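You operate a simulated robot arm through the tools that you are given. There is no shell and no other tool. Be economical: measure what you need, move in short steps, check, and stop when the job is done.

You are at the controls of a simulated two-armed robot. One attempt, no reset.

## Task
Pick up the clear vial with one hand, pass it to the other hand and put it on the lamp shelf of the nursery bench. Take the yellow scoop on the top of the lab bench and put it away on the top of the wooden bench. Put the blue marker on top of the white tub on the top of the air handler. Shut the right drawer of the cream cabinet. Open the left drawer of the cream cabinet, put the jar with the blue lid in the inside of the left drawer of the cream cabinet, then shut the drawer. Pull the right drawer of the lab bench open. Any order will do. Set down upright: blue marker, jar with the blue lid.

It is judged by the outcome, as a careful person would: the job done as asked, and still so three seconds after it is handed in. It fails if anything else is knocked over, pushed out of place, dropped, spilled or broken. Lids that push on must go on centred and level and be pressed home; caps that screw on are set level and turned clockwise until they are tight.

## Robot
Two 7-joint arms with two-finger grippers on one trunk, on a base that drives. Base frame: it is fixed to the floor where the robot stands at the start and does not move with it; the origin is under the middle of the robot, x ahead of it, y to its left, z up; the surface under the hand at the start is at about z = 76. Units: cm, degrees, N and s.
The left shoulder is at the start at [7.8, 15.1, 88.8], the right one opposite. With the tool pointing down near the work surface each hand reaches from about 22 to 78 cm from the robot's upright axis, wherever it stands, measured 20 degrees to its own side. Places, roughly: blue marker (4x4x6 cm) [-840, 210, 100]; clear vial [50, 25, 75]; inside of the left drawer of the cream cabinet [-860, -30, 60]; jar with the blue lid [-875, -25, 75]; lamp shelf of the nursery bench [100, -110, 110]; left drawer of the cream cabinet [-850, -30, 60]; right drawer of the cream cabinet [-840, 20, 60]; right drawer of the lab bench [-520, 440, 70]; top of the wooden bench [80, 70, 80]; white tub [-850, 250, 100]; yellow scoop (8x18x7 cm) [-720, 480, 80]. Payload 2.54 kg a hand.
Tool frame (each hand has its own): the origin (TCP) lies between the finger pads and is the grasp point; the fingertips stand 3 cm ahead of it; z points along the fingers, y is the line along which they close. Largest opening 11.6 cm; the body of the gripper starts 9.5 cm behind the TCP.
Orientation is that of the tool frame in the base frame, as [roll, pitch, yaw] about the fixed x, y, z axes, in that order (R = Rz(yaw) Ry(pitch) Rx(roll)). With the fingers straight down and closing along the base's y, the tool's x points along the base's -x, its y along +y and its z along -z.

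## Interface
- The arms move only by the tool jog_arm. It takes "left_plan", "right_plan" or both (then of equal length, played together; a hand with none holds still); each is a list of rows, each a list of 7 numbers: the shift along the base's x, y, z in units of 50 mm (1.0 is 50 mm), then the turn, a rotation vector about the base's x, y, z in units of 6 degrees (1.0 is 6 degrees), then the closure, from 0 (fully open) to 1 (shut). In form: [[x, y, z, wx, wy, wz, claw], ...]. A call has 1 to 8 rows; each row shifts and turns the commanded pose from where the row before left it. A call with a number of a shift or a turn outside -1 to 1 is refused whole. Each row takes 0.2 s and may step no farther than 5 cm and 8.6 degrees from the row before; otherwise, or with a gripper value out of range, the whole call is refused. Where a pose cannot be reached the arm comes as near as it can. A force on the tool above 40 N (or 10 N above the force at the start of the call, whichever is more), or a blocked arm, ends the call early, and 0.2 s more pass. The fingers move at their own pace (about 7.2 cm/s each) and stop on an object; they squeeze with about 39 N. The grip force told is the motor's: it shows also when the fingers shut on nothing. Time passes only in rows, and 0.2 s behind the last, so rows that do not move let the fingers close. The reply holds the time, the measured pose of the TCP, the force on the tool along the base axes, the opening and the grip force, in the units named above and with some noise, with the torque about the TCP (base axes, N m) and any sound that the robot's microphone picked up, and new pictures: "pictures" is both (left out), scene, wrist or none (wrist: the cameras of the hands that moved).
- Cameras (640 x 400 px; columns grow to the right, rows downward): "scene" is now at [15.92, -0.1, 104.72]; the picture's right is [-0.02, -1.00, 0.00], its down [-0.17, 0.00, -0.99] and it looks along [0.98, -0.02, -0.17] (base axes); focal length 214 px, centre (320, 200). "left" rides on the left gripper at [6.9, 1.5, -12.2] in its tool frame; the picture's right is [-0.21, 0.98, 0.00], its down [-0.83, -0.18, -0.53] and it looks along [-0.52, -0.11, 0.85] (tool axes); focal length 251 px, centre (320, 200). "right" rides on the right gripper at [6.9, -1.5, -12.2] in its tool frame; the picture's right is [0.21, 0.98, 0.00], its down [-0.83, 0.18, -0.53] and it looks along [-0.52, 0.11, 0.85] (tool axes); focal length 251 px, centre (320, 200). There is no depth. A picture from a camera that has moved, and an enlarged one, comes with that camera's place and axes in the base frame and with its lens.
- move_column(by): slides the trunk up (or, below 0, down) by that many cm; the arms and the scene camera ride with it, the base frame stays. It gives what a move gives, with no picture.
- base_move(legs): drives the robot by 1 to 6 legs, each [ahead, left, turn to the left] in cm, cm and degrees, along the robot's own axes; the way and the turn of a leg run together, so that a leg with both is an arc; at most 150 cm and 180 degrees a leg. The arms and the cameras ride along, it lands a little off, and it stops where it bumps. It gives what a move gives, and a new picture of the scene camera.
- turn_head(pan, tilt): turns the head with the scene camera to pan (to the left, within 80 degrees either way) and tilt (down, from -29 to 69), counted from straight ahead of the robot. It gives what a move gives, and a new picture of the scene camera.
- enlarge(camera, box): a new picture of the part [left, top, right, bottom] of that camera's present view, enlarged. It takes no simulated time.
- sign_off(): hands the job in; it is judged then, once.

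Go step by step. Nothing tells you exact positions but the pictures and the camera data: compare them with the known pose of the tool, close in by small moves and look again before you grip or let go. The budget is 196 turns and 260 pictures, counting those below and the enlarged ones. Unless the task says otherwise, let go and move clear before handing in.

The tools are called after ">>>" by a JSON object that holds its "api" and its "payload". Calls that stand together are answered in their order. jog_arm: Moves the arms, as the interface text tells. Its arguments: {"type":"object","properties":{"left_plan":{"type":"array","items":{"type":"array","items":{"type":"number"}}},"right_plan":{"type":"array","items":{"type":"array","items":{"type":"number"}}},"pictures":{"type":"string","enum":["both","scene","wrist","none"]}},"required":[]} The other tools are called the same way: move_column (by) slides the trunk up or down; base_move (legs) drives the base; turn_head (pan, tilt) turns the head that bears the scene camera; enlarge (camera, box) takes an enlarged picture of a part of a camera's view; sign_off () hands the job in.

At the start:

```text
clock: 0.0
left_position: [39.66, 27.31, 103.66]
left_tcp_rot: [-180.0, 0.0, -180.0]
left_wrist_force: [-0.3, -0.2, -0.2]
left_wrist_torque: [0.02, 0.01, 0.0]
left_grip_width: 11.61
left_grip_force: 0.0
right_position: [47.91, -4.64, 97.34]
right_tcp_rot: [-180.0, 0.1, 179.9]
right_wrist_force: [-0.1, 0.4, -0.2]
right_wrist_torque: [-0.02, -0.01, -0.04]
right_grip_width: 11.57
right_grip_force: 0.2
trunk travel left (down, up): [-12.5, 16.4]
robot x, y, heading: [-0.45, -0.18, -0.0]
head pan, tilt: [-1.1, 9.9]
```

scene: 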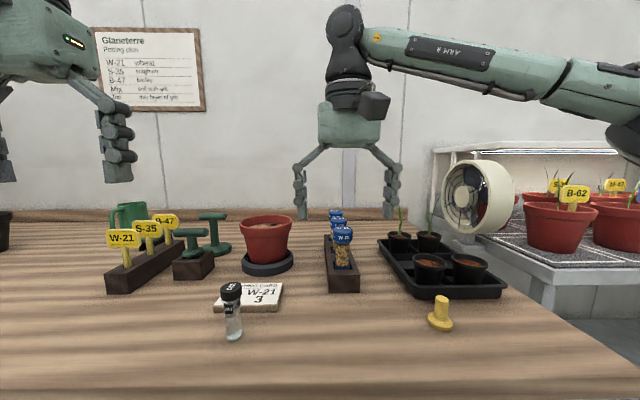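
right: 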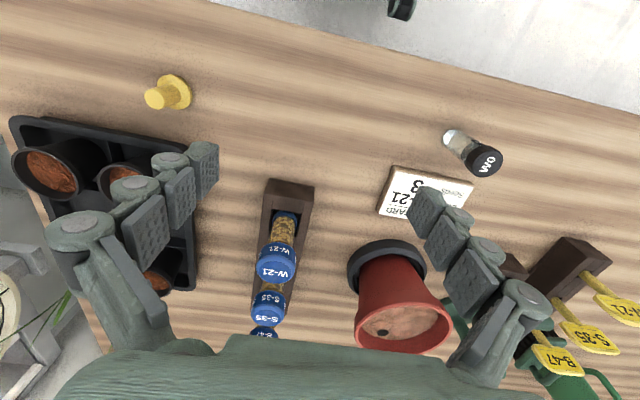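
left: 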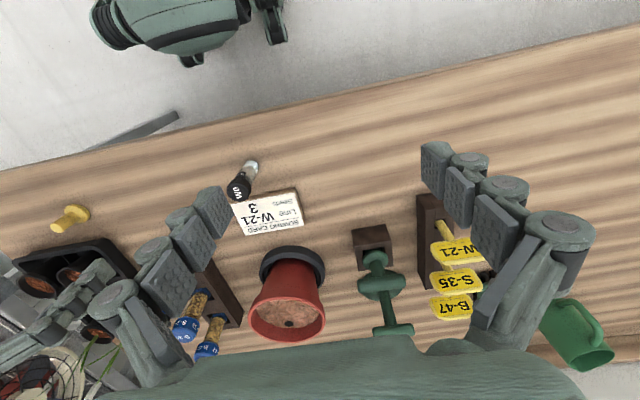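

I see the clear vial at about [47.5, 13.5], standing about 9 cm tall on the wooden bench. First I look to the right for the lamp shelf of the nursery bench.

>>> {"api": "turn_head", "payload": {"pan": -50, "tilt": 5}}

>>> {"api": "turn_head", "payload": {"pan": 60, "tilt": 10}}

```text
clock: 1.2
left_position: [39.68, 27.28, 103.74]
left_tcp_rot: [-180.0, 0.0, -180.0]
left_wrist_force: [0.1, 0.1, -0.9]
left_wrist_torque: [-0.01, -0.03, -0.04]
left_grip_width: 11.61
left_grip_force: 0.1
right_position: [47.92, -4.66, 97.48]
right_tcp_rot: [-180.0, 0.0, -180.0]
right_wrist_force: [-0.9, 0.3, 0.9]
right_wrist_torque: [0.01, 0.01, -0.01]
right_grip_width: 11.58
right_grip_force: 0.1
trunk travel left (down, up): [-12.5, 16.4]
robot x, y, heading: [-0.02, -0.27, -0.2]
head pan, tilt: [-50.0, 5.0]
camera scene: at [12.54, -6.95, 105.52], right [-0.77, -0.64, 0.0], down [-0.06, 0.07, -1.0], along [0.64, -0.76, -0.09], focal length 214 px, centre (320, 200)
```

scene: 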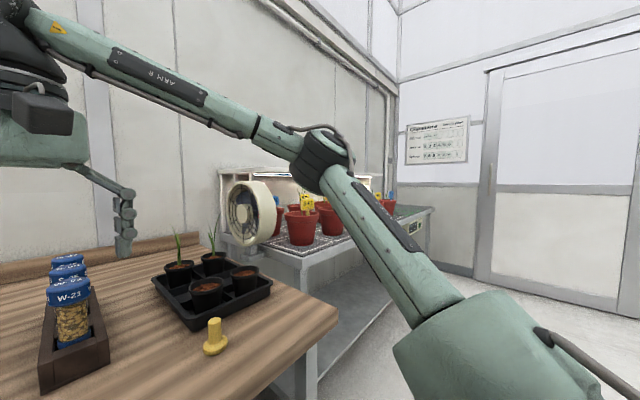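

```text
clock: 3.0
left_position: [39.68, 27.31, 103.62]
left_tcp_rot: [-180.0, 0.0, 180.0]
left_wrist_force: [0.8, 0.1, 0.2]
left_wrist_torque: [0.01, 0.01, -0.02]
left_grip_width: 11.6
left_grip_force: 0.1
right_position: [47.93, -4.74, 97.45]
right_tcp_rot: [180.0, 0.0, 180.0]
right_wrist_force: [-0.1, 0.0, 0.1]
right_wrist_torque: [0.02, 0.01, -0.02]
right_grip_width: 11.58
right_grip_force: 0.0
trunk travel left (down, up): [-12.5, 16.4]
robot x, y, heading: [0.24, -0.06, 0.2]
head pan, tilt: [60.0, 10.0]
camera scene: at [11.28, 8.13, 104.71], right [0.87, -0.5, 0.0], down [-0.09, -0.15, -0.98], along [0.49, 0.85, -0.17], focal length 214 px, centre (320, 200)
```

scene: 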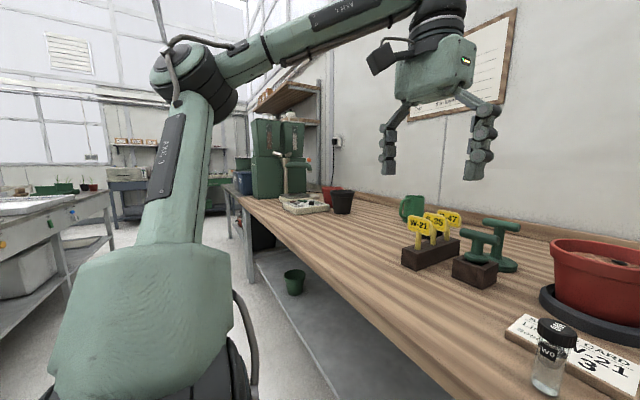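

The wooden bench has free room at its left front for the scoop, and the nursery bench is to the right, partly hidden by my arm. I move the left hand over the vial and draw the right hand aside.

>>> {"api": "jog_arm", "payload": {"left_plan": [[0.39, -0.69, 0, 0, 0, 0, 0], [0.39, -0.69, 0, 0, 0, 0, 0], [0.39, -0.69, 0, 0, 0, 0, 0], [0.39, -0.69, 0, 0, 0, 0, 0], [0, 0, -0.7, 0, 0, 0, 0], [0, 0, -0.7, 0, 0, 0, 0]], "right_plan": [[0, -0.8, 0.3, 0, 0, 0, 0], [0, -0.8, 0.3, 0, 0, 0, 0], [0, -0.6, 0.3, 0, 0, 0, 0], [0, 0, 0, 0, 0, 0, 0], [0, 0, 0, 0, 0, 0, 0], [0, 0, 0, 0, 0, 0, 0]], "pictures": "wrist"}}

```text
clock: 4.5
left_position: [46.6, 14.56, 95.63]
left_tcp_rot: [-180.0, 0.1, -179.9]
left_wrist_force: [0.1, -0.2, -0.5]
left_wrist_torque: [0.04, -0.04, 0.01]
left_grip_width: 11.56
left_grip_force: 0.0
left hand out of reach, approached as far as the arm can: row 4
right_position: [47.87, -15.76, 102.22]
right_tcp_rot: [-179.9, 0.0, 180.0]
right_wrist_force: [-0.7, -0.2, 0.2]
right_wrist_torque: [0.02, -0.02, -0.01]
right_grip_width: 11.61
right_grip_force: 0.1
trunk travel left (down, up): [-12.5, 16.4]
robot x, y, heading: [-0.41, -0.07, -0.0]
head pan, tilt: [60.0, 10.0]
camera right: at [41.1, -17.48, 114.39], right [-0.21, 0.98, 0.0], down [0.83, 0.18, 0.53], along [0.52, 0.11, -0.85], focal length 251 px, centre (320, 200)
camera left: at [39.81, 16.17, 107.83], right [0.21, 0.98, 0.0], down [0.83, -0.18, 0.54], along [0.52, -0.11, -0.84], focal length 251 px, centre (320, 200)
```

right: 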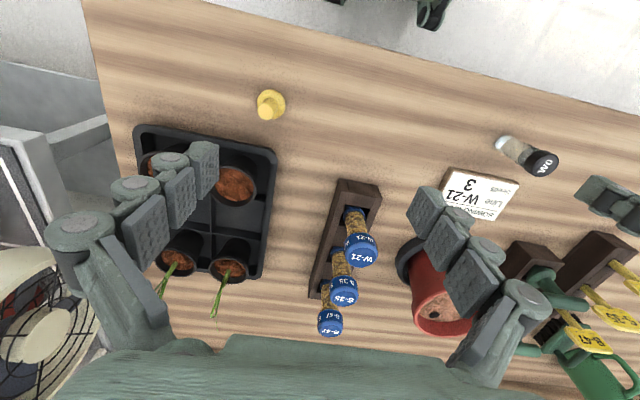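
left: 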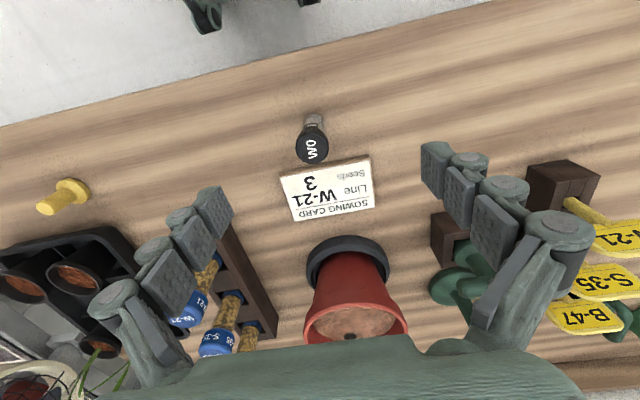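

The vial reads [47.6, 13.75] in this view, about 1 cm ahead of and to the right of the left hand. I correct that and lower further.

>>> {"api": "jog_arm", "payload": {"left_plan": [[0.2, -0.16, -0.4, 0, 0, 0, 0], [0, 0, -0.6, 0, 0, 0, 0], [0, 0, -0.6, 0, 0, 0, 0], [0, 0, -0.4, 0, 0, 0, 0]], "pictures": "wrist"}}

```text
clock: 5.5
left_position: [47.76, 13.98, 85.78]
left_tcp_rot: [180.0, 0.0, 179.9]
left_wrist_force: [-0.8, -0.6, 0.2]
left_wrist_torque: [-0.01, 0.03, 0.01]
left_grip_width: 11.58
left_grip_force: 0.1
right_position: [47.91, -15.73, 102.09]
right_tcp_rot: [180.0, 0.0, -180.0]
right_wrist_force: [0.7, 0.0, 0.3]
right_wrist_torque: [0.01, 0.02, 0.02]
right_grip_width: 11.58
right_grip_force: 0.1
trunk travel left (down, up): [-12.5, 16.4]
robot x, y, heading: [0.12, -0.22, -0.0]
head pan, tilt: [60.0, 10.0]
camera left: at [40.91, 15.57, 98.03], right [0.21, 0.98, 0.0], down [0.83, -0.18, 0.53], along [0.52, -0.11, -0.85], focal length 251 px, centre (320, 200)
```

left: 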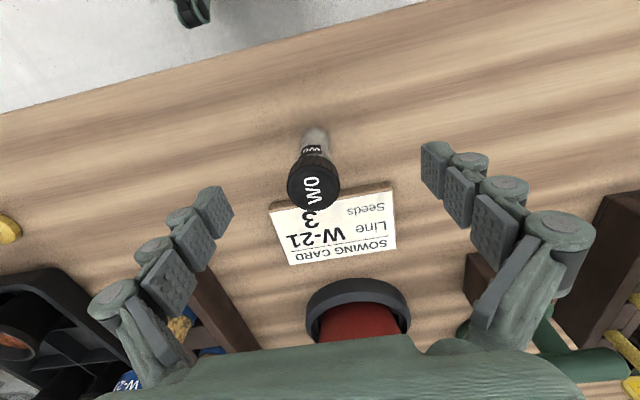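

Vial is centred between the fingers. I lower 2.4 cm and close on it.

>>> {"api": "jog_arm", "payload": {"left_plan": [[-0.02, -0.04, -0.48, 0, 0, 0, 0], [0, 0, 0, 0, 0, 0, 0.9], [0, 0, 0, 0, 0, 0, 0.9], [0, 0, 0, 0, 0, 0, 0.9], [0, 0, 0, 0, 0, 0, 0.9], [0, 0, 0, 0, 0, 0, 0.9]], "pictures": "wrist"}}

```text
clock: 6.8
left_position: [47.56, 13.83, 83.51]
left_tcp_rot: [180.0, -0.1, 179.9]
left_wrist_force: [0.5, -0.1, 1.1]
left_wrist_torque: [-0.01, 0.04, -0.01]
left_grip_width: 2.89
left_grip_force: 39.0
right_position: [48.11, -15.79, 102.05]
right_tcp_rot: [-180.0, 0.0, 180.0]
right_wrist_force: [0.4, -0.1, 0.4]
right_wrist_torque: [-0.02, -0.02, -0.02]
right_grip_width: 11.6
right_grip_force: 0.1
trunk travel left (down, up): [-12.5, 16.4]
robot x, y, heading: [0.2, 0.25, -0.1]
head pan, tilt: [60.0, 10.0]
camera left: at [40.86, 15.41, 95.65], right [0.21, 0.98, 0.0], down [0.83, -0.18, 0.53], along [0.52, -0.11, -0.85], focal length 251 px, centre (320, 200)
```

left: 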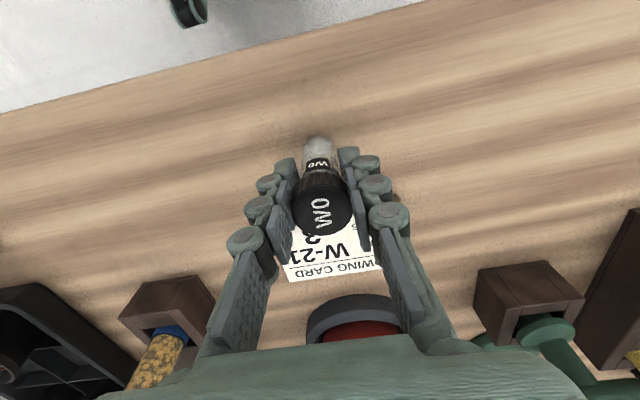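

The vial is held (2.9 cm). I lift it, draw both hands in, and then drive to the right to see the nursery bench.

>>> {"api": "jog_arm", "payload": {"left_plan": [[0, 0, 0.8, 0, 0, 0, 0.9], [0, 0, 0.9, 0, 0, 0, 0.9], [0, 0, 0.9, 0, 0, 0, 0.9], [0, 0.2, 0.9, 0, 0, 0, 0.9], [-0.5, 0.5, 0.5, 0, 0, 0, 0.9], [-0.5, 0.5, 0.2, 0, 0, 0, 0.9]], "right_plan": [[-0.5, -0.1, 0, 0, 0, 0, 0], [-0.5, -0.1, 0, 0, 0, 0, 0], [-0.5, 0, 0, 0, 0, 0, 0], [-0.5, 0, 0, 0, 0, 0, 0], [0, 0, 0, 0, 0, 0, 0], [0, 0, 0, 0, 0, 0, 0]], "pictures": "none"}}

>>> {"api": "base_move", "payload": {"legs": [[-10, 0, 0], [0, -100, 0]]}}

>>> {"api": "turn_head", "payload": {"pan": 0, "tilt": 5}}

```text
clock: 8.2
left_position: [42.37, 19.81, 104.4]
left_tcp_rot: [-180.0, 0.0, 180.0]
left_wrist_force: [0.8, 0.0, -1.2]
left_wrist_torque: [0.0, -0.02, 0.05]
left_grip_width: 2.85
left_grip_force: 38.7
right_position: [37.82, -16.5, 102.15]
right_tcp_rot: [179.9, 0.1, 180.0]
right_wrist_force: [0.3, 0.5, -0.2]
right_wrist_torque: [0.0, -0.03, 0.0]
right_grip_width: 11.61
right_grip_force: 0.2
trunk travel left (down, up): [-12.5, 16.4]
robot x, y, heading: [0.3, -0.17, 0.1]
head pan, tilt: [60.0, 10.0]
```

```text
clock: 18.7
left_position: [32.59, -77.93, 104.41]
left_tcp_rot: [-180.0, -0.1, -179.9]
left_wrist_force: [-0.3, 0.3, -0.9]
left_wrist_torque: [0.01, 0.01, 0.02]
left_grip_width: 2.88
left_grip_force: 39.1
right_position: [28.05, -114.32, 102.05]
right_tcp_rot: [-179.9, 0.0, -179.8]
right_wrist_force: [-0.4, 0.6, -0.4]
right_wrist_torque: [0.0, 0.0, -0.01]
right_grip_width: 11.63
right_grip_force: 0.1
trunk travel left (down, up): [-12.5, 16.4]
robot x, y, heading: [-9.83, -97.36, -0.0]
head pan, tilt: [60.0, 10.0]
camera scene: at [1.46, -89.65, 104.71], right [0.87, -0.5, 0.0], down [-0.09, -0.15, -0.98], along [0.49, 0.85, -0.17], focal length 214 px, centre (320, 200)
```

scene: 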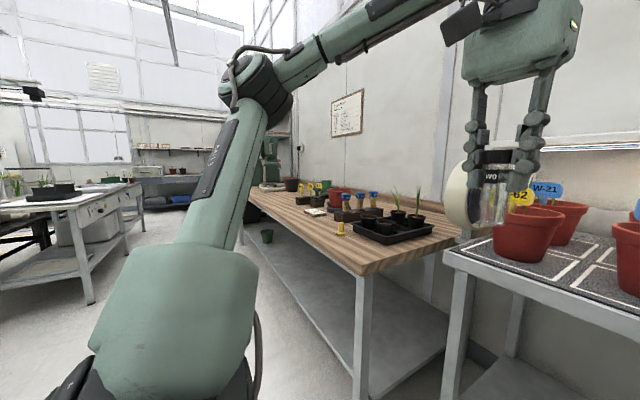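

```text
clock: 20.0
left_position: [32.63, -77.87, 104.44]
left_tcp_rot: [180.0, 0.0, -179.9]
left_wrist_force: [1.0, 0.0, -0.1]
left_wrist_torque: [0.0, -0.04, 0.01]
left_grip_width: 2.87
left_grip_force: 39.3
right_position: [28.13, -114.36, 102.04]
right_tcp_rot: [-180.0, 0.1, -180.0]
right_wrist_force: [0.1, 0.2, 0.7]
right_wrist_torque: [0.05, -0.02, -0.03]
right_grip_width: 11.61
right_grip_force: 0.0
trunk travel left (down, up): [-12.5, 16.4]
robot x, y, heading: [-9.94, -97.68, 0.1]
head pan, tilt: [0.0, 5.0]
camera scene: at [6.01, -97.68, 105.51], right [0.0, -1.0, 0.0], down [-0.09, 0.0, -1.0], along [1.0, 0.0, -0.09], focal length 214 px, centre (320, 200)
```

scene: 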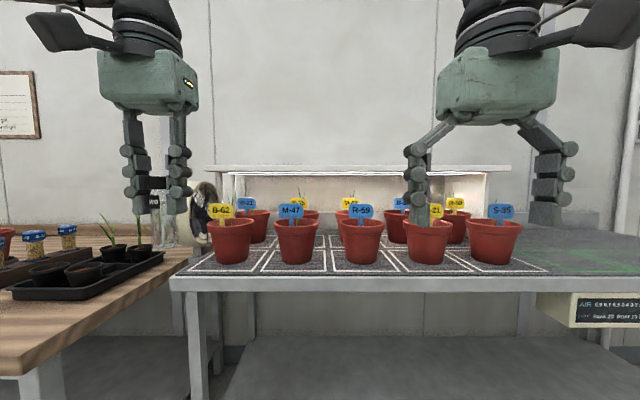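

The lamp shelf is the board over the plants at about z = 110, near the wall. I raise the trunk to look at its top.

>>> {"api": "move_column", "payload": {"by": 16}}

>>> {"api": "turn_head", "payload": {"pan": 0, "tilt": 20}}

```text
clock: 21.9
left_position: [32.67, -77.87, 120.42]
left_tcp_rot: [-179.9, 0.0, -179.9]
left_wrist_force: [0.9, 0.6, -0.3]
left_wrist_torque: [-0.02, 0.02, 0.01]
left_grip_width: 2.84
left_grip_force: 39.5
right_position: [28.1, -114.3, 117.91]
right_tcp_rot: [-179.9, 0.0, -180.0]
right_wrist_force: [0.2, 0.4, -0.2]
right_wrist_torque: [-0.02, 0.02, -0.02]
right_grip_width: 11.61
right_grip_force: 0.0
trunk travel left (down, up): [-28.5, 0.4]
robot x, y, heading: [-9.61, -97.75, -0.0]
head pan, tilt: [0.0, 5.0]
```

```text
clock: 22.6
left_position: [32.53, -77.98, 120.48]
left_tcp_rot: [180.0, 0.0, -180.0]
left_wrist_force: [0.3, 0.7, 0.0]
left_wrist_torque: [0.01, -0.02, -0.01]
left_grip_width: 2.85
left_grip_force: 38.7
right_position: [28.0, -114.31, 118.11]
right_tcp_rot: [179.9, 0.1, -179.9]
right_wrist_force: [0.5, 0.8, 0.3]
right_wrist_torque: [0.01, -0.02, 0.05]
right_grip_width: 11.6
right_grip_force: 0.1
trunk travel left (down, up): [-28.5, 0.4]
robot x, y, heading: [-9.74, -98.12, 0.1]
head pan, tilt: [0.0, 20.0]
camera scene: at [6.14, -97.69, 119.09], right [0.0, -1.0, 0.0], down [-0.34, 0.0, -0.94], along [0.94, 0.0, -0.34], focal length 214 px, centre (320, 200)
```

scene: 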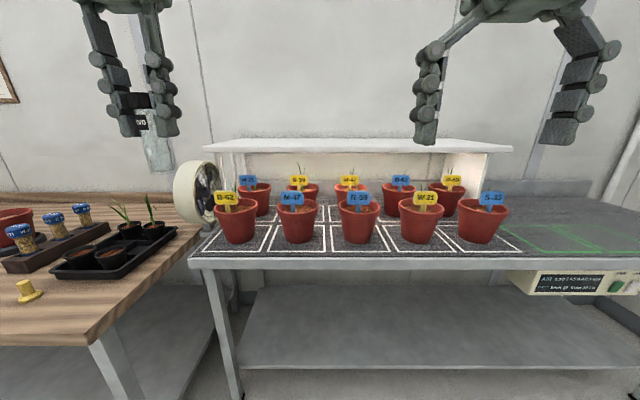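

I enlarge the shelf to measure its edges.

>>> {"api": "enlarge", "payload": {"camera": "scene", "box": [190, 110, 350, 210]}}

>>> {"api": "enlarge", "payload": {"camera": "scene", "box": [400, 110, 560, 210]}}

```text
4.00 times, centred on (270, 160) of scene
camera zoom: at [6.14, -97.69, 119.09], right [0.0, -1.0, 0.0], down [-0.34, 0.0, -0.94], along [0.94, 0.0, -0.34], focal length 858 px, centre (520, 360)
```

zoom: 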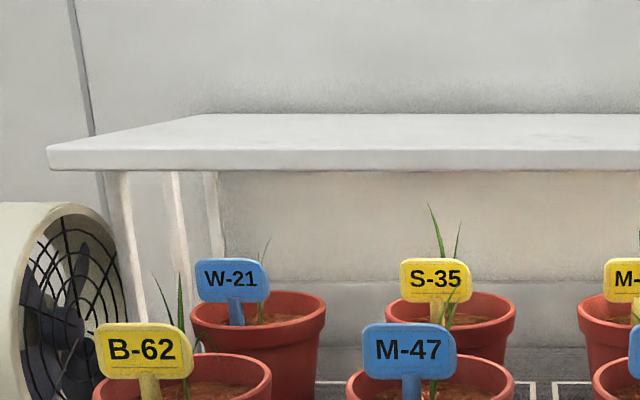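

```text
4.00 times, centred on (480, 160) of scene
camera zoom: at [6.14, -97.69, 119.09], right [0.0, -1.0, 0.0], down [-0.34, 0.0, -0.94], along [0.94, 0.0, -0.34], focal length 858 px, centre (-320, 360)
```

zoom: 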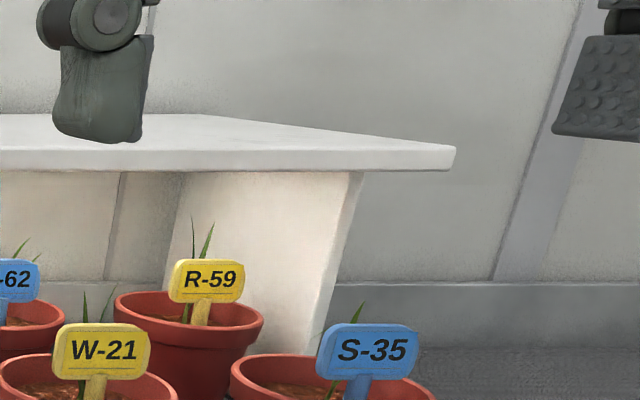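

The shelf runs about x 80–120, y −58 to −163, top z ≈ 111. For the pass I turn the right hand to point forward, slightly downward, and raise the left hand with the vial.

>>> {"api": "jog_arm", "payload": {"left_plan": [[0.3, 0, 0.2, 0, 0, 0, 0.9], [0.3, 0, 0.2, 0, 0, 0, 0.9], [0.3, 0, 0.2, 0, 0, 0, 0.9], [0.3, 0, 0.2, 0, 0, 0, 0.9], [0.3, 0, 0.2, 0, 0, 0, 0.9], [0.3, 0, 0.2, 0, 0, 0, 0.9], [0.3, 0, 0.2, 0, 0, 0, 0.9], [0.3, 0, 0.2, 0, 0, 0, 0.9]], "right_plan": [[0.3, 0.25, 0, 0, -1, 0, 0], [0.3, 0.25, 0, 0, -1, 0, 0], [0.3, 0.25, 0, 0, -1, 0, 0], [0.3, 0.25, 0, 0, -1, 0, 0], [0.3, 0.25, 0, 0, -1, 0, 0], [0.3, 0.25, 0, 0, -1, 0, 0], [0.3, 0.25, 0, 0, -1, 0, 0], [0.3, 0.25, 0, 0, -1, 0, 0]], "pictures": "none"}}

>>> {"api": "jog_arm", "payload": {"right_plan": [[0.25, 0.35, 0, 0, -1, 0, 0], [0.25, 0.35, 0, 0, -1, 0, 0], [0.25, 0.35, -0.2, 0, -1, 0, 0], [0.25, 0.35, -0.2, 0, -1, 0, 0]], "pictures": "scene"}}

```text
clock: 24.4
left_position: [40.41, -74.91, 122.11]
left_tcp_rot: [-179.9, 0.1, -179.9]
left_wrist_force: [0.3, 0.2, -0.4]
left_wrist_torque: [-0.03, 0.02, 0.0]
left_grip_width: 2.87
left_grip_force: 39.4
left hand out of reach, approached as far as the arm can: row 3, 4, 5, 6, 7, 8
right_position: [40.14, -104.31, 118.06]
right_tcp_rot: [-179.8, 48.1, -179.8]
right_wrist_force: [0.5, 0.7, 0.8]
right_wrist_torque: [0.0, 0.0, -0.04]
right_grip_width: 11.6
right_grip_force: 0.0
trunk travel left (down, up): [-28.5, 0.4]
robot x, y, heading: [-9.8, -97.4, -0.1]
head pan, tilt: [0.0, 20.0]
```

```text
clock: 25.4
left_position: [40.46, -74.9, 121.92]
left_tcp_rot: [-180.0, 0.1, -179.8]
left_wrist_force: [0.3, 0.5, -0.8]
left_wrist_torque: [-0.02, 0.03, 0.02]
left_grip_width: 2.84
left_grip_force: 39.2
right_position: [45.08, -97.54, 115.95]
right_tcp_rot: [-179.5, 72.1, -179.6]
right_wrist_force: [-0.8, 0.4, 0.0]
right_wrist_torque: [0.0, 0.03, 0.01]
right_grip_width: 11.6
right_grip_force: 0.1
trunk travel left (down, up): [-28.5, 0.4]
robot x, y, heading: [-9.75, -97.83, 0.2]
head pan, tilt: [0.0, 20.0]
camera scene: at [6.16, -97.66, 119.08], right [0.0, -1.0, 0.0], down [-0.34, 0.0, -0.94], along [0.94, 0.0, -0.34], focal length 214 px, centre (320, 200)
```

scene: 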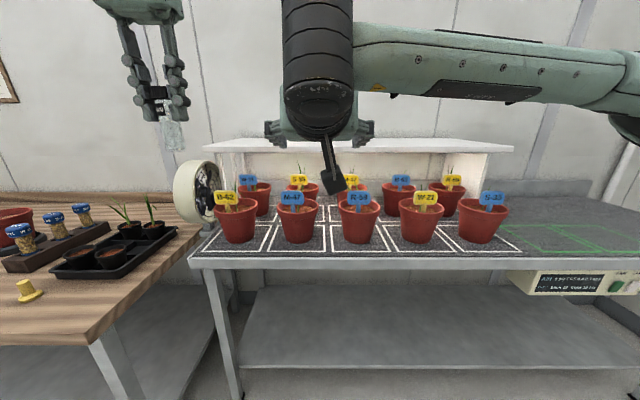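

The left hand cannot reach so high pointing down, so I lower the right hand 15 cm and bring the left over it.

>>> {"api": "jog_arm", "payload": {"right_plan": [[0, 0, -0.8, 0, 0, 0, 0], [0, 0, -0.8, 0, 0, 0, 0], [0, 0, -0.8, 0, 0, 0, 0], [0, 0, -0.6, 0, 0, 0, 0], [0, 0, 0, 0, 0, 0, 0], [0, 0, 0, 0, 0, 0, 0]], "left_plan": [[0, 0, -0.5, 0, 0, 0, 0.9], [0.2, -0.6, -0.5, 0, 0, 0, 0.9], [0.2, -0.7, 0, 0, 0, 0, 0.9], [0.2, -0.7, 0, 0, 0, 0, 0.9], [0.2, -0.8, 0, 0, 0, 0, 0.9], [0.1, -0.8, 0, 0, 0, 0, 0.9]], "pictures": "both"}}

```text
clock: 26.8
left_position: [39.57, -84.42, 113.48]
left_tcp_rot: [-179.9, -0.1, -179.8]
left_wrist_force: [0.0, -0.2, -1.2]
left_wrist_torque: [-0.01, 0.04, 0.0]
left_grip_width: 2.87
left_grip_force: 39.5
left hand out of reach, approached as far as the arm can: row 3, 4, 5, 6
right_position: [44.84, -97.19, 101.14]
right_tcp_rot: [-179.6, 72.0, -179.6]
right_wrist_force: [-0.2, 0.1, 1.1]
right_wrist_torque: [0.0, -0.01, 0.0]
right_grip_width: 11.58
right_grip_force: 0.1
trunk travel left (down, up): [-28.5, 0.4]
robot x, y, heading: [-9.51, -97.86, -0.1]
head pan, tilt: [0.0, 20.0]
camera scene: at [6.14, -97.7, 119.08], right [0.0, -1.0, 0.0], down [-0.34, 0.0, -0.94], along [0.94, 0.0, -0.34], focal length 214 px, centre (320, 200)
camera right: at [31.23, -98.99, 98.39], right [-0.07, 0.98, -0.21], down [-0.25, 0.18, 0.95], along [0.97, 0.12, 0.23], focal length 251 px, centre (320, 200)
camera left: at [32.75, -82.94, 125.74], right [0.21, 0.98, 0.0], down [0.83, -0.18, 0.53], along [0.52, -0.11, -0.85], focal length 251 px, centre (320, 200)
```

scene: 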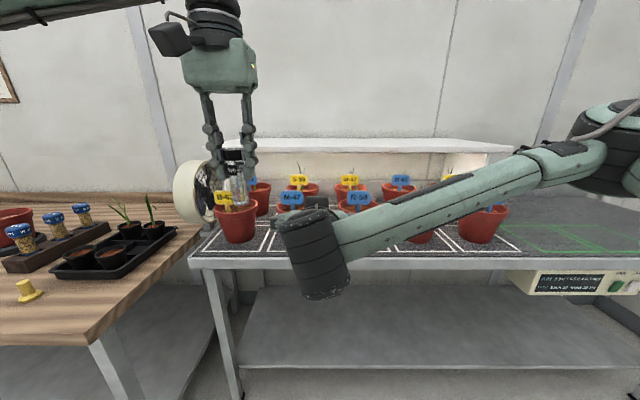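
right: 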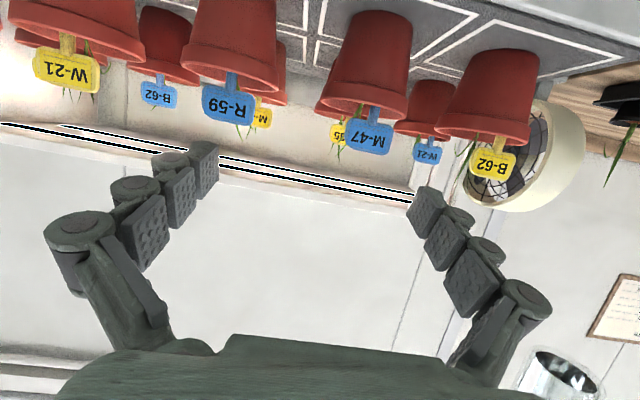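
left: 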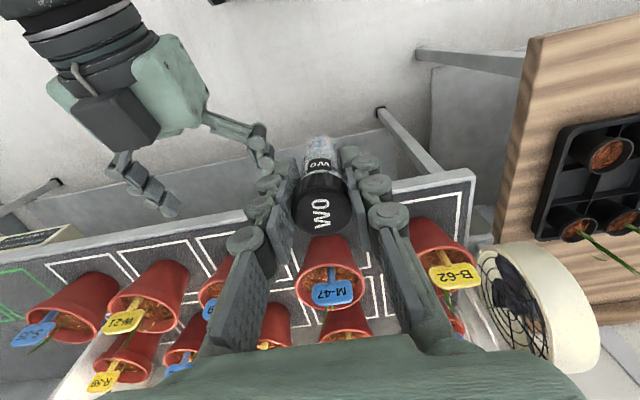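

The left arm stops at y ≈ −84, so I bring the right hand under the vial instead: sideways first, at a lower height.

>>> {"api": "jog_arm", "payload": {"right_plan": [[-0.25, 0.6, 0, 0, 0, 0, 0], [-0.25, 0.65, 0, 0, 0, 0, 0], [-0.25, 0.65, 0, 0, 0, 0, 0], [-0.27, 0.65, 0, 0, 0, 0, 0], [0, 0, 0, 0, 0, 0, 0]], "pictures": "both"}}

```text
clock: 28.0
left_position: [39.57, -84.47, 113.62]
left_tcp_rot: [-179.9, 0.0, -179.9]
left_wrist_force: [0.6, -0.7, -0.4]
left_wrist_torque: [0.02, -0.02, 0.01]
left_grip_width: 2.84
left_grip_force: 38.8
right_position: [39.97, -84.42, 101.12]
right_tcp_rot: [-179.7, 71.9, -179.8]
right_wrist_force: [0.4, -0.7, -0.3]
right_wrist_torque: [-0.04, 0.01, 0.01]
right_grip_width: 11.59
right_grip_force: 0.1
trunk travel left (down, up): [-28.5, 0.4]
robot x, y, heading: [-9.54, -98.12, 0.0]
head pan, tilt: [0.0, 20.0]
camera scene: at [6.15, -97.72, 119.08], right [0.0, -1.0, 0.0], down [-0.34, 0.0, -0.94], along [0.94, 0.0, -0.34], focal length 214 px, centre (320, 200)
camera right: at [26.34, -86.23, 98.35], right [-0.07, 0.98, -0.21], down [-0.25, 0.18, 0.95], along [0.97, 0.11, 0.23], focal length 251 px, centre (320, 200)
```

scene: 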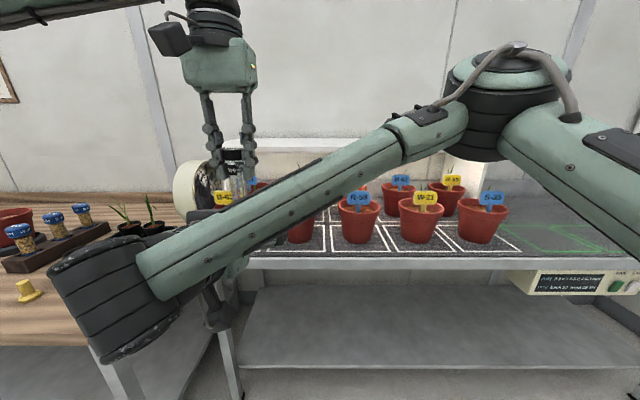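
right: 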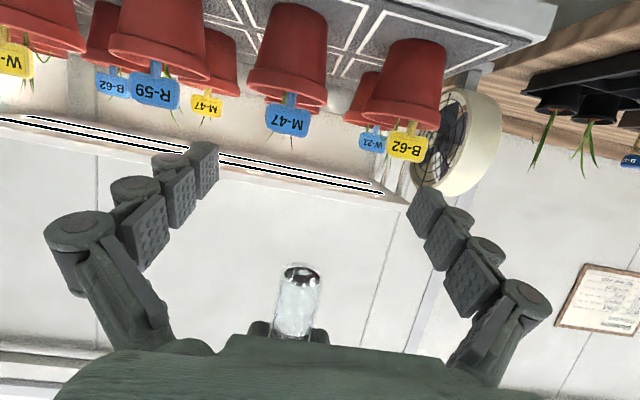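

The vial hangs centred above the right fingers, its foot at about z = 106. I raise the right hand 7.4 cm so the fingers straddle its lower part.

>>> {"api": "jog_arm", "payload": {"right_plan": [[-0.1, -0.04, 0.5, 0, 0, 0, 0], [0, 0, 0.5, 0, 0, 0, 0], [0, 0, 0.46, 0, 0, 0, 0], [0, 0, 0, 0, 0, 0, 0]], "pictures": "wrist"}}

>>> {"api": "enlarge", "payload": {"camera": "left", "box": [220, 100, 420, 225]}}

```text
clock: 29.0
left_position: [39.52, -84.42, 113.49]
left_tcp_rot: [-180.0, 0.0, -179.8]
left_wrist_force: [0.2, -0.5, -1.0]
left_wrist_torque: [0.0, -0.01, 0.01]
left_grip_width: 2.85
left_grip_force: 39.1
right_position: [39.29, -84.88, 108.39]
right_tcp_rot: [-179.6, 72.0, -179.5]
right_wrist_force: [-0.5, 0.2, -0.2]
right_wrist_torque: [-0.02, -0.02, -0.02]
right_grip_width: 11.59
right_grip_force: 0.1
trunk travel left (down, up): [-28.5, 0.4]
robot x, y, heading: [-9.85, -98.12, 0.3]
head pan, tilt: [0.0, 20.0]
camera right: at [25.68, -86.48, 105.69], right [-0.07, 0.98, -0.21], down [-0.25, 0.18, 0.95], along [0.97, 0.12, 0.23], focal length 251 px, centre (320, 200)
```

right: 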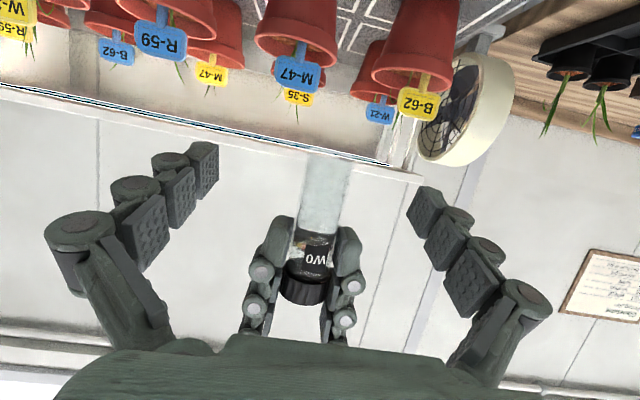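

```text
3.20 times, centred on (320, 162) of left
camera zoom: at [32.77, -82.91, 125.76], right [0.21, 0.98, 0.0], down [0.83, -0.18, 0.53], along [0.52, -0.11, -0.85], focal length 805 px, centre (320, 320)
```

zoom: 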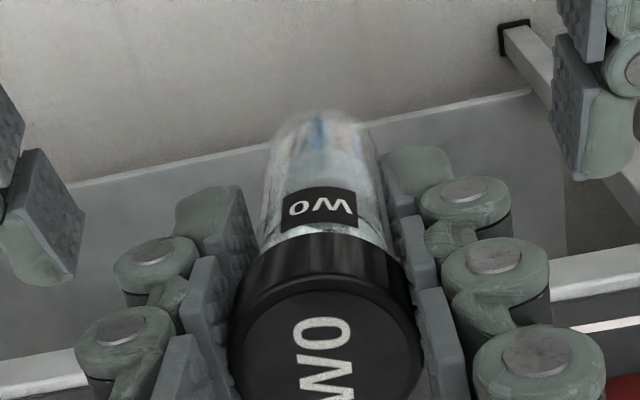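

The right fingers straddle the bare glass below the left fingertips, centred. I close the right hand.

>>> {"api": "jog_arm", "payload": {"right_plan": [[0, 0, 0, 0, 0, 0, 0.9], [0, 0, 0, 0, 0, 0, 0.9], [0, 0, 0, 0, 0, 0, 0.9], [0, 0, 0, 0, 0, 0, 0.9], [0, 0, 0, 0, 0, 0, 0.9]], "pictures": "wrist"}}

```text
clock: 30.2
left_position: [39.43, -84.6, 113.54]
left_tcp_rot: [-179.7, -0.1, 179.9]
left_wrist_force: [-5.2, -17.9, 0.0]
left_wrist_torque: [-0.48, 0.16, -0.03]
left_grip_width: 2.88
left_grip_force: 38.7
right_position: [39.24, -84.54, 108.24]
right_tcp_rot: [-179.7, 71.9, -179.5]
right_wrist_force: [6.2, 16.9, 0.3]
right_wrist_torque: [-0.42, 0.08, 0.04]
right_grip_width: 2.55
right_grip_force: 39.1
trunk travel left (down, up): [-28.5, 0.4]
robot x, y, heading: [-9.95, -97.87, 0.1]
head pan, tilt: [0.0, 20.0]
camera right: at [25.64, -86.41, 105.66], right [-0.07, 0.98, -0.21], down [-0.25, 0.18, 0.95], along [0.96, 0.12, 0.23], focal length 251 px, centre (320, 200)
```

right: 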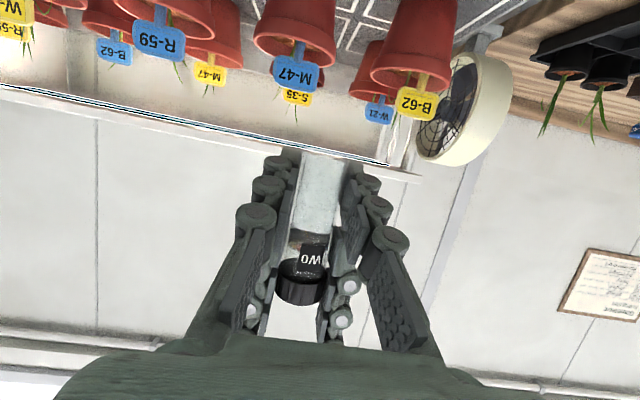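

The right hand holds at 2.55 cm with a sideways strain of about 17 N. I ease the right hand 0.3 cm, then open the left hand.

>>> {"api": "jog_arm", "payload": {"right_plan": [[0.02, 0.07, 0, 0, 0, 0, 0.9], [0, 0, 0, 0, 0, 0, 0.9], [0, 0, 0, 0, 0, 0, 0.9], [0, 0, 0, 0, 0, 0, 0.9], [0, 0, 0, 0, 0, 0, 0.9]], "left_plan": [[0, 0, 0, 0, 0, 0, 0.9], [0, 0, 0, 0, 0, 0, 0.5], [0, 0, 0, 0, 0, 0, 0.3], [0, 0, 0, 0, 0, 0, 0], [0, 0, 0, 0, 0, 0, 0]], "pictures": "wrist"}}

```text
clock: 31.4
left_position: [39.54, -84.34, 113.6]
left_tcp_rot: [-179.9, 0.1, -179.8]
left_wrist_force: [0.2, -0.5, -0.3]
left_wrist_torque: [0.0, 0.0, 0.01]
left_grip_width: 11.61
left_grip_force: 0.0
right_position: [39.57, -84.52, 108.29]
right_tcp_rot: [-179.5, 72.0, -179.7]
right_wrist_force: [0.1, -0.6, 0.8]
right_wrist_torque: [0.0, 0.0, 0.0]
right_grip_width: 2.53
right_grip_force: 38.9
trunk travel left (down, up): [-28.5, 0.4]
robot x, y, heading: [-9.83, -97.79, 0.1]
head pan, tilt: [0.0, 20.0]
camera right: at [25.85, -86.16, 105.65], right [-0.07, 0.98, -0.21], down [-0.25, 0.18, 0.95], along [0.97, 0.12, 0.23], focal length 251 px, centre (320, 200)
camera left: at [32.76, -82.9, 125.77], right [0.21, 0.98, 0.0], down [0.83, -0.18, 0.53], along [0.52, -0.11, -0.85], focal length 251 px, centre (320, 200)
```

right: 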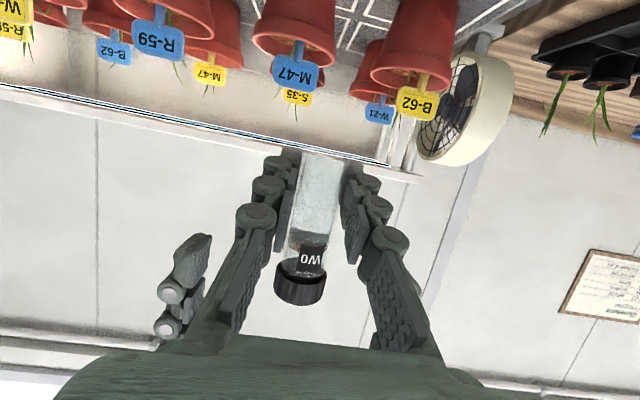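
left: 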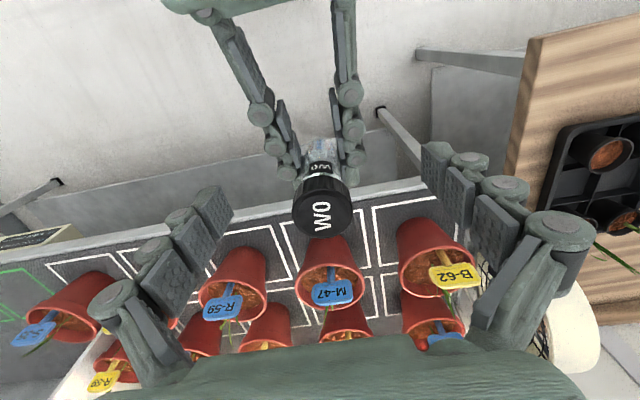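

The vial is in the right hand alone. I lower it out from under the left hand, part the hands, and tuck the left away.

>>> {"api": "jog_arm", "payload": {"right_plan": [[0, 0, -0.6, 0, 0, 0, 0.9], [0, 0, -0.8, 0, 0, 0, 0.9], [0, -0.6, 0, 0, 0, 0, 0.9], [0, -0.9, 0, 0, 0, 0, 0.9], [0, -0.9, 0.3, 0, 0, 0, 0.9], [0, -0.9, 0.6, 0, 0, 0, 0.9], [0, -0.9, 0.8, 0, 0, 0, 0.9], [0, -0.6, 0.8, 0, 0, 0, 0.9]], "left_plan": [[0, 0, 0, 0, 0, 0, 0], [0, 0, 0, 0, 0, 0, 0], [0, 0, 0, 0, 0, 0, 0], [-0.3, 0.8, 0, 0, 0, 0, 0], [-0.3, 0.8, 0, 0, 0, 0, 0], [-0.3, 0.8, 0, 0, 0, 0, 0], [-0.3, 0, 0, 0, 0, 0, 0.5], [0, 0, 0, 0, 0, 0, 0.9]], "pictures": "none"}}

>>> {"api": "jog_arm", "payload": {"right_plan": [[0, 0, 1, 0, 0, 0, 0.9], [0, 0, 1, 0, 0, 0, 0.9], [0, 0, 0.4, 0, 0, 0, 0.9]], "pictures": "wrist"}}

```text
refused: row 6 steps farther than a row can; nothing moved
```

```text
clock: 32.1
left_position: [39.53, -84.5, 114.15]
left_tcp_rot: [-179.5, 0.6, -179.7]
left_wrist_force: [3.3, 1.2, 3.4]
left_wrist_torque: [-0.1, 0.67, -0.11]
left_grip_width: 11.59
left_grip_force: 0.0
right_position: [39.46, -84.24, 117.82]
right_tcp_rot: [-176.3, 70.5, -176.2]
right_wrist_force: [-3.2, -0.5, -3.7]
right_wrist_torque: [0.06, -0.55, 0.1]
right_grip_width: 2.56
right_grip_force: 39.3
trunk travel left (down, up): [-28.5, 0.4]
robot x, y, heading: [-9.68, -97.88, 0.1]
head pan, tilt: [0.0, 20.0]
stopped in row 3 (left hand): the force on the tool passed its limit at 66 N (the readings are from after the stop); the commanded pose is now the measured one
camera right: at [25.76, -86.07, 115.47], right [-0.08, 0.97, -0.22], down [-0.23, 0.2, 0.95], along [0.97, 0.12, 0.21], focal length 251 px, centre (320, 200)
```

right: 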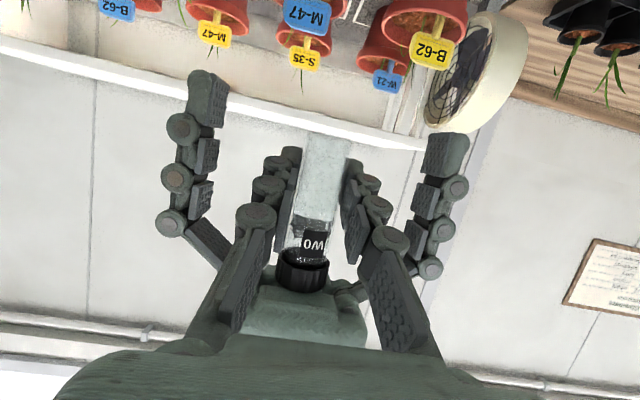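

The first call was refused and the second pushed the vial's cap up against the left palm; it stopped at once and the vial still seems whole. I lower the right hand straight back out.

>>> {"api": "jog_arm", "payload": {"right_plan": [[0, 0, -0.4, 0, 0, 0, 0.9], [0, 0, -0.9, 0, 0, 0, 0.9], [0, 0, -0.9, 0, 0, 0, 0.9], [0, 0, -0.9, 0, 0, 0, 0.9], [0, -0.5, 0, 0, 0, 0, 0.9], [0, -0.9, 0, 0, 0, 0, 0.9], [0, -0.9, 0, 0, 0, 0, 0.9], [0, -0.9, 0, 0, 0, 0, 0.9]], "pictures": "wrist"}}

```text
clock: 33.9
left_position: [39.57, -84.62, 114.31]
left_tcp_rot: [-179.5, 0.7, -179.7]
left_wrist_force: [-0.4, -0.4, 0.2]
left_wrist_torque: [0.02, 0.03, -0.01]
left_grip_width: 11.63
left_grip_force: 0.1
right_position: [39.69, -100.31, 102.57]
right_tcp_rot: [-176.8, 70.6, -176.7]
right_wrist_force: [0.7, -1.0, -0.8]
right_wrist_torque: [-0.01, 0.0, -0.01]
right_grip_width: 2.55
right_grip_force: 39.0
trunk travel left (down, up): [-28.5, 0.4]
robot x, y, heading: [-9.94, -97.69, 0.3]
head pan, tilt: [0.0, 20.0]
camera right: at [26.0, -102.06, 100.27], right [-0.07, 0.97, -0.22], down [-0.23, 0.2, 0.95], along [0.97, 0.12, 0.21], focal length 251 px, centre (320, 200)
```

right: 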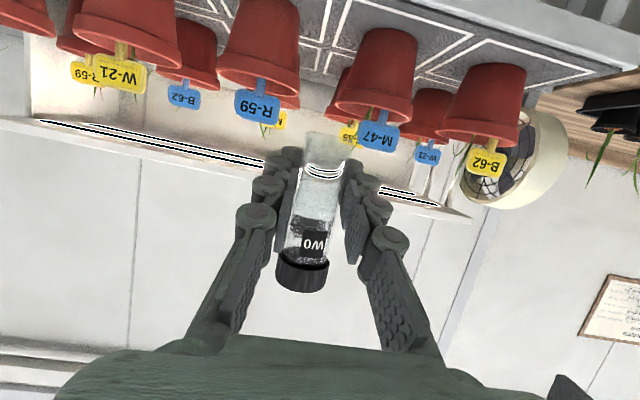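

The vial now sits about 2.6 cm deep below the right grip point and looks upright. I tuck the left hand away and raise the right hand to shelf height.

>>> {"api": "jog_arm", "payload": {"right_plan": [[0, 0, 0.8, 0, 0, 0, 0.9], [0, -0.4, 0.8, 0, 0, 0, 0.9], [0, -0.6, 0.8, 0, 0, 0, 0.9], [0.4, -0.4, 0.8, 0, 0, 0, 0.9], [0.4, 0, 0.2, 0, 0, 0, 0.9]], "left_plan": [[0, 0.5, 0, 0, 0, 0, 0], [-0.3, 0.8, 0, 0, 0, 0, 0], [-0.3, 0.8, 0, 0, 0, 0, 0.5], [-0.4, 0.5, 0, 0, 0, 0, 0.9], [-0.2, 0, 0, 0, 0, 0, 0.9]], "pictures": "both"}}

```text
clock: 35.1
left_position: [33.49, -71.19, 114.03]
left_tcp_rot: [-179.4, 0.5, -179.8]
left_wrist_force: [0.3, -0.1, -0.2]
left_wrist_torque: [-0.01, 0.0, -0.01]
left_grip_width: 1.43
left_grip_force: 0.5
right_position: [43.62, -107.19, 119.31]
right_tcp_rot: [-176.3, 70.5, -176.4]
right_wrist_force: [0.0, -0.1, -0.7]
right_wrist_torque: [0.01, 0.02, 0.02]
right_grip_width: 2.53
right_grip_force: 39.0
trunk travel left (down, up): [-28.5, 0.4]
robot x, y, heading: [-9.89, -97.84, 0.1]
head pan, tilt: [0.0, 20.0]
camera scene: at [6.16, -97.71, 119.07], right [0.0, -1.0, 0.0], down [-0.34, 0.0, -0.94], along [0.94, 0.0, -0.34], focal length 214 px, centre (320, 200)
camera right: at [29.89, -108.94, 116.97], right [-0.07, 0.97, -0.22], down [-0.23, 0.2, 0.95], along [0.97, 0.12, 0.21], focal length 251 px, centre (320, 200)
camera left: at [26.61, -69.6, 126.18], right [0.21, 0.98, -0.01], down [0.82, -0.17, 0.54], along [0.53, -0.12, -0.84], focal length 251 px, centre (320, 200)
```

scene: 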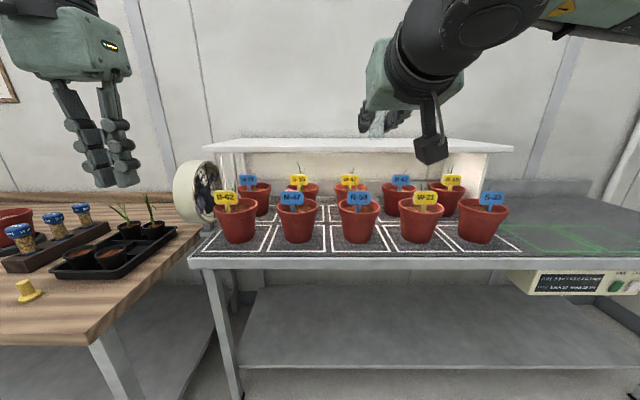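
right: 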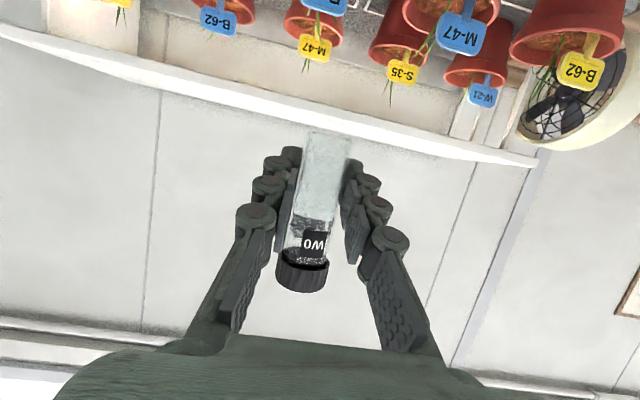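
left: 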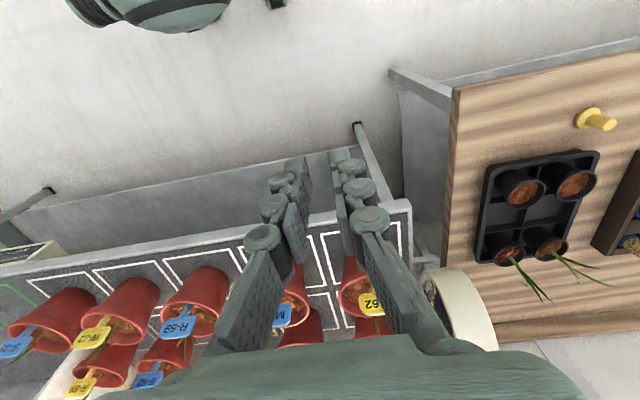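

Path ahead is clear: the hands are above the plants. I drive forward 25 cm.

>>> {"api": "base_move", "payload": {"legs": [[25, 0, 0]]}}

```text
clock: 37.0
left_position: [58.23, -71.22, 114.07]
left_tcp_rot: [-179.4, 0.6, -179.7]
left_wrist_force: [0.2, -0.3, -0.3]
left_wrist_torque: [-0.02, 0.02, 0.0]
left_grip_width: 1.16
left_grip_force: 0.1
right_position: [68.26, -107.07, 119.28]
right_tcp_rot: [-176.5, 70.6, -176.5]
right_wrist_force: [0.8, 0.2, -0.1]
right_wrist_torque: [0.01, 0.03, 0.0]
right_grip_width: 2.55
right_grip_force: 38.6
trunk travel left (down, up): [-28.5, 0.4]
robot x, y, heading: [14.53, -97.98, -0.3]
head pan, tilt: [0.0, 20.0]
camera scene: at [30.81, -97.63, 119.07], right [0.0, -1.0, 0.0], down [-0.34, 0.0, -0.94], along [0.94, 0.0, -0.34], focal length 214 px, centre (320, 200)
```

scene: 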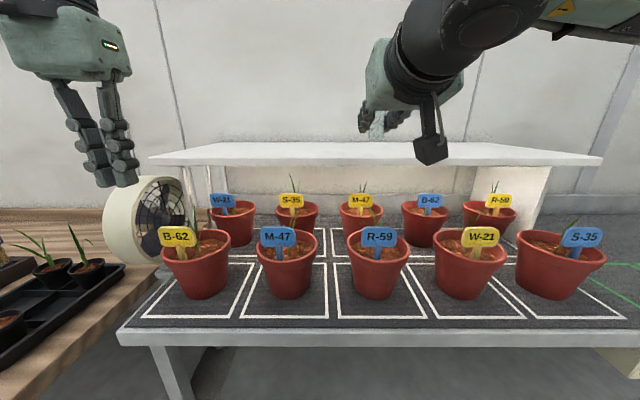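

The shelf edge is at x ≈ 82, top z ≈ 111.3, and nothing stands on it. I extend the right hand over the shelf at z ≈ 119 and level the vial by about 3 degrees.

>>> {"api": "jog_arm", "payload": {"right_plan": [[0.87, 0, 0, 0.5, 0, 0, 0.9], [0.87, 0, 0, 0, 0, 0, 0.9], [0.87, 0, 0, 0, 0, 0, 0.9], [0.87, 0, 0, 0, 0, 0, 0.9], [0.87, 0, 0, 0, 0, 0, 0.9], [0, 0, 0, 0, 0, 0, 0.9]], "pictures": "both"}}

```text
clock: 38.4
left_position: [58.06, -71.33, 114.11]
left_tcp_rot: [-179.4, 0.6, -179.6]
left_wrist_force: [-0.2, 0.2, 0.4]
left_wrist_torque: [0.0, -0.04, -0.02]
left_grip_width: 1.12
left_grip_force: 0.1
right_position: [89.79, -107.09, 119.33]
right_tcp_rot: [174.4, 70.6, 175.0]
right_wrist_force: [0.4, 0.3, -1.1]
right_wrist_torque: [0.01, 0.01, 0.02]
right_grip_width: 2.52
right_grip_force: 38.5
trunk travel left (down, up): [-28.5, 0.4]
robot x, y, heading: [14.92, -97.8, 0.2]
head pan, tilt: [0.0, 20.0]
camera scene: at [30.72, -97.64, 119.09], right [0.0, -1.0, 0.0], down [-0.34, 0.0, -0.94], along [0.94, 0.0, -0.34], focal length 214 px, centre (320, 200)
camera right: at [76.02, -108.62, 116.91], right [-0.07, 0.98, -0.17], down [-0.23, 0.15, 0.96], along [0.97, 0.11, 0.22], focal length 251 px, centre (320, 200)
```

scene: 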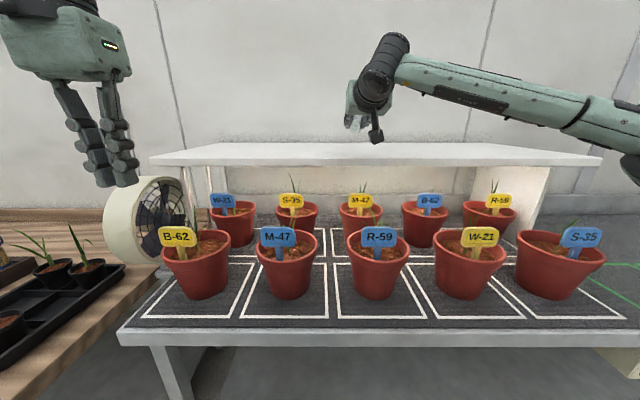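
right: 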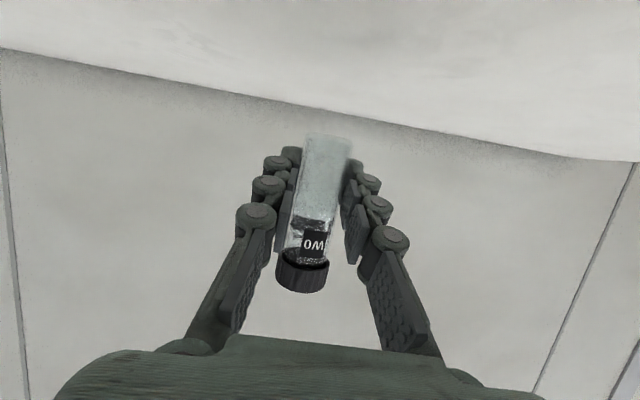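

I enlarge the scene view to check the vial over the shelf.

>>> {"api": "enlarge", "payload": {"camera": "scene", "box": [310, 80, 430, 155]}}

```text
5.33 times, centred on (370, 118) of scene
camera zoom: at [30.72, -97.64, 119.09], right [0.0, -1.0, 0.0], down [-0.34, 0.0, -0.94], along [0.94, 0.0, -0.34], focal length 1144 px, centre (53, 640)
```

zoom: 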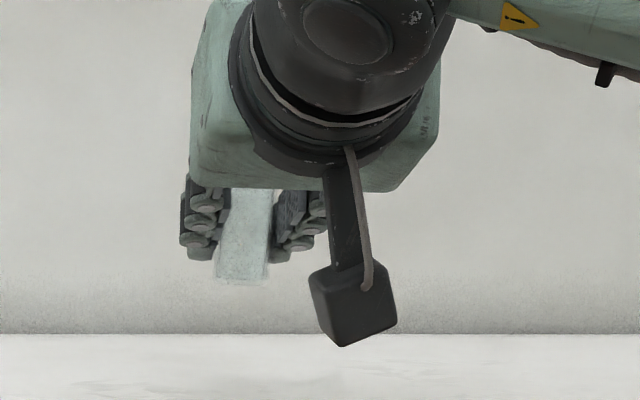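

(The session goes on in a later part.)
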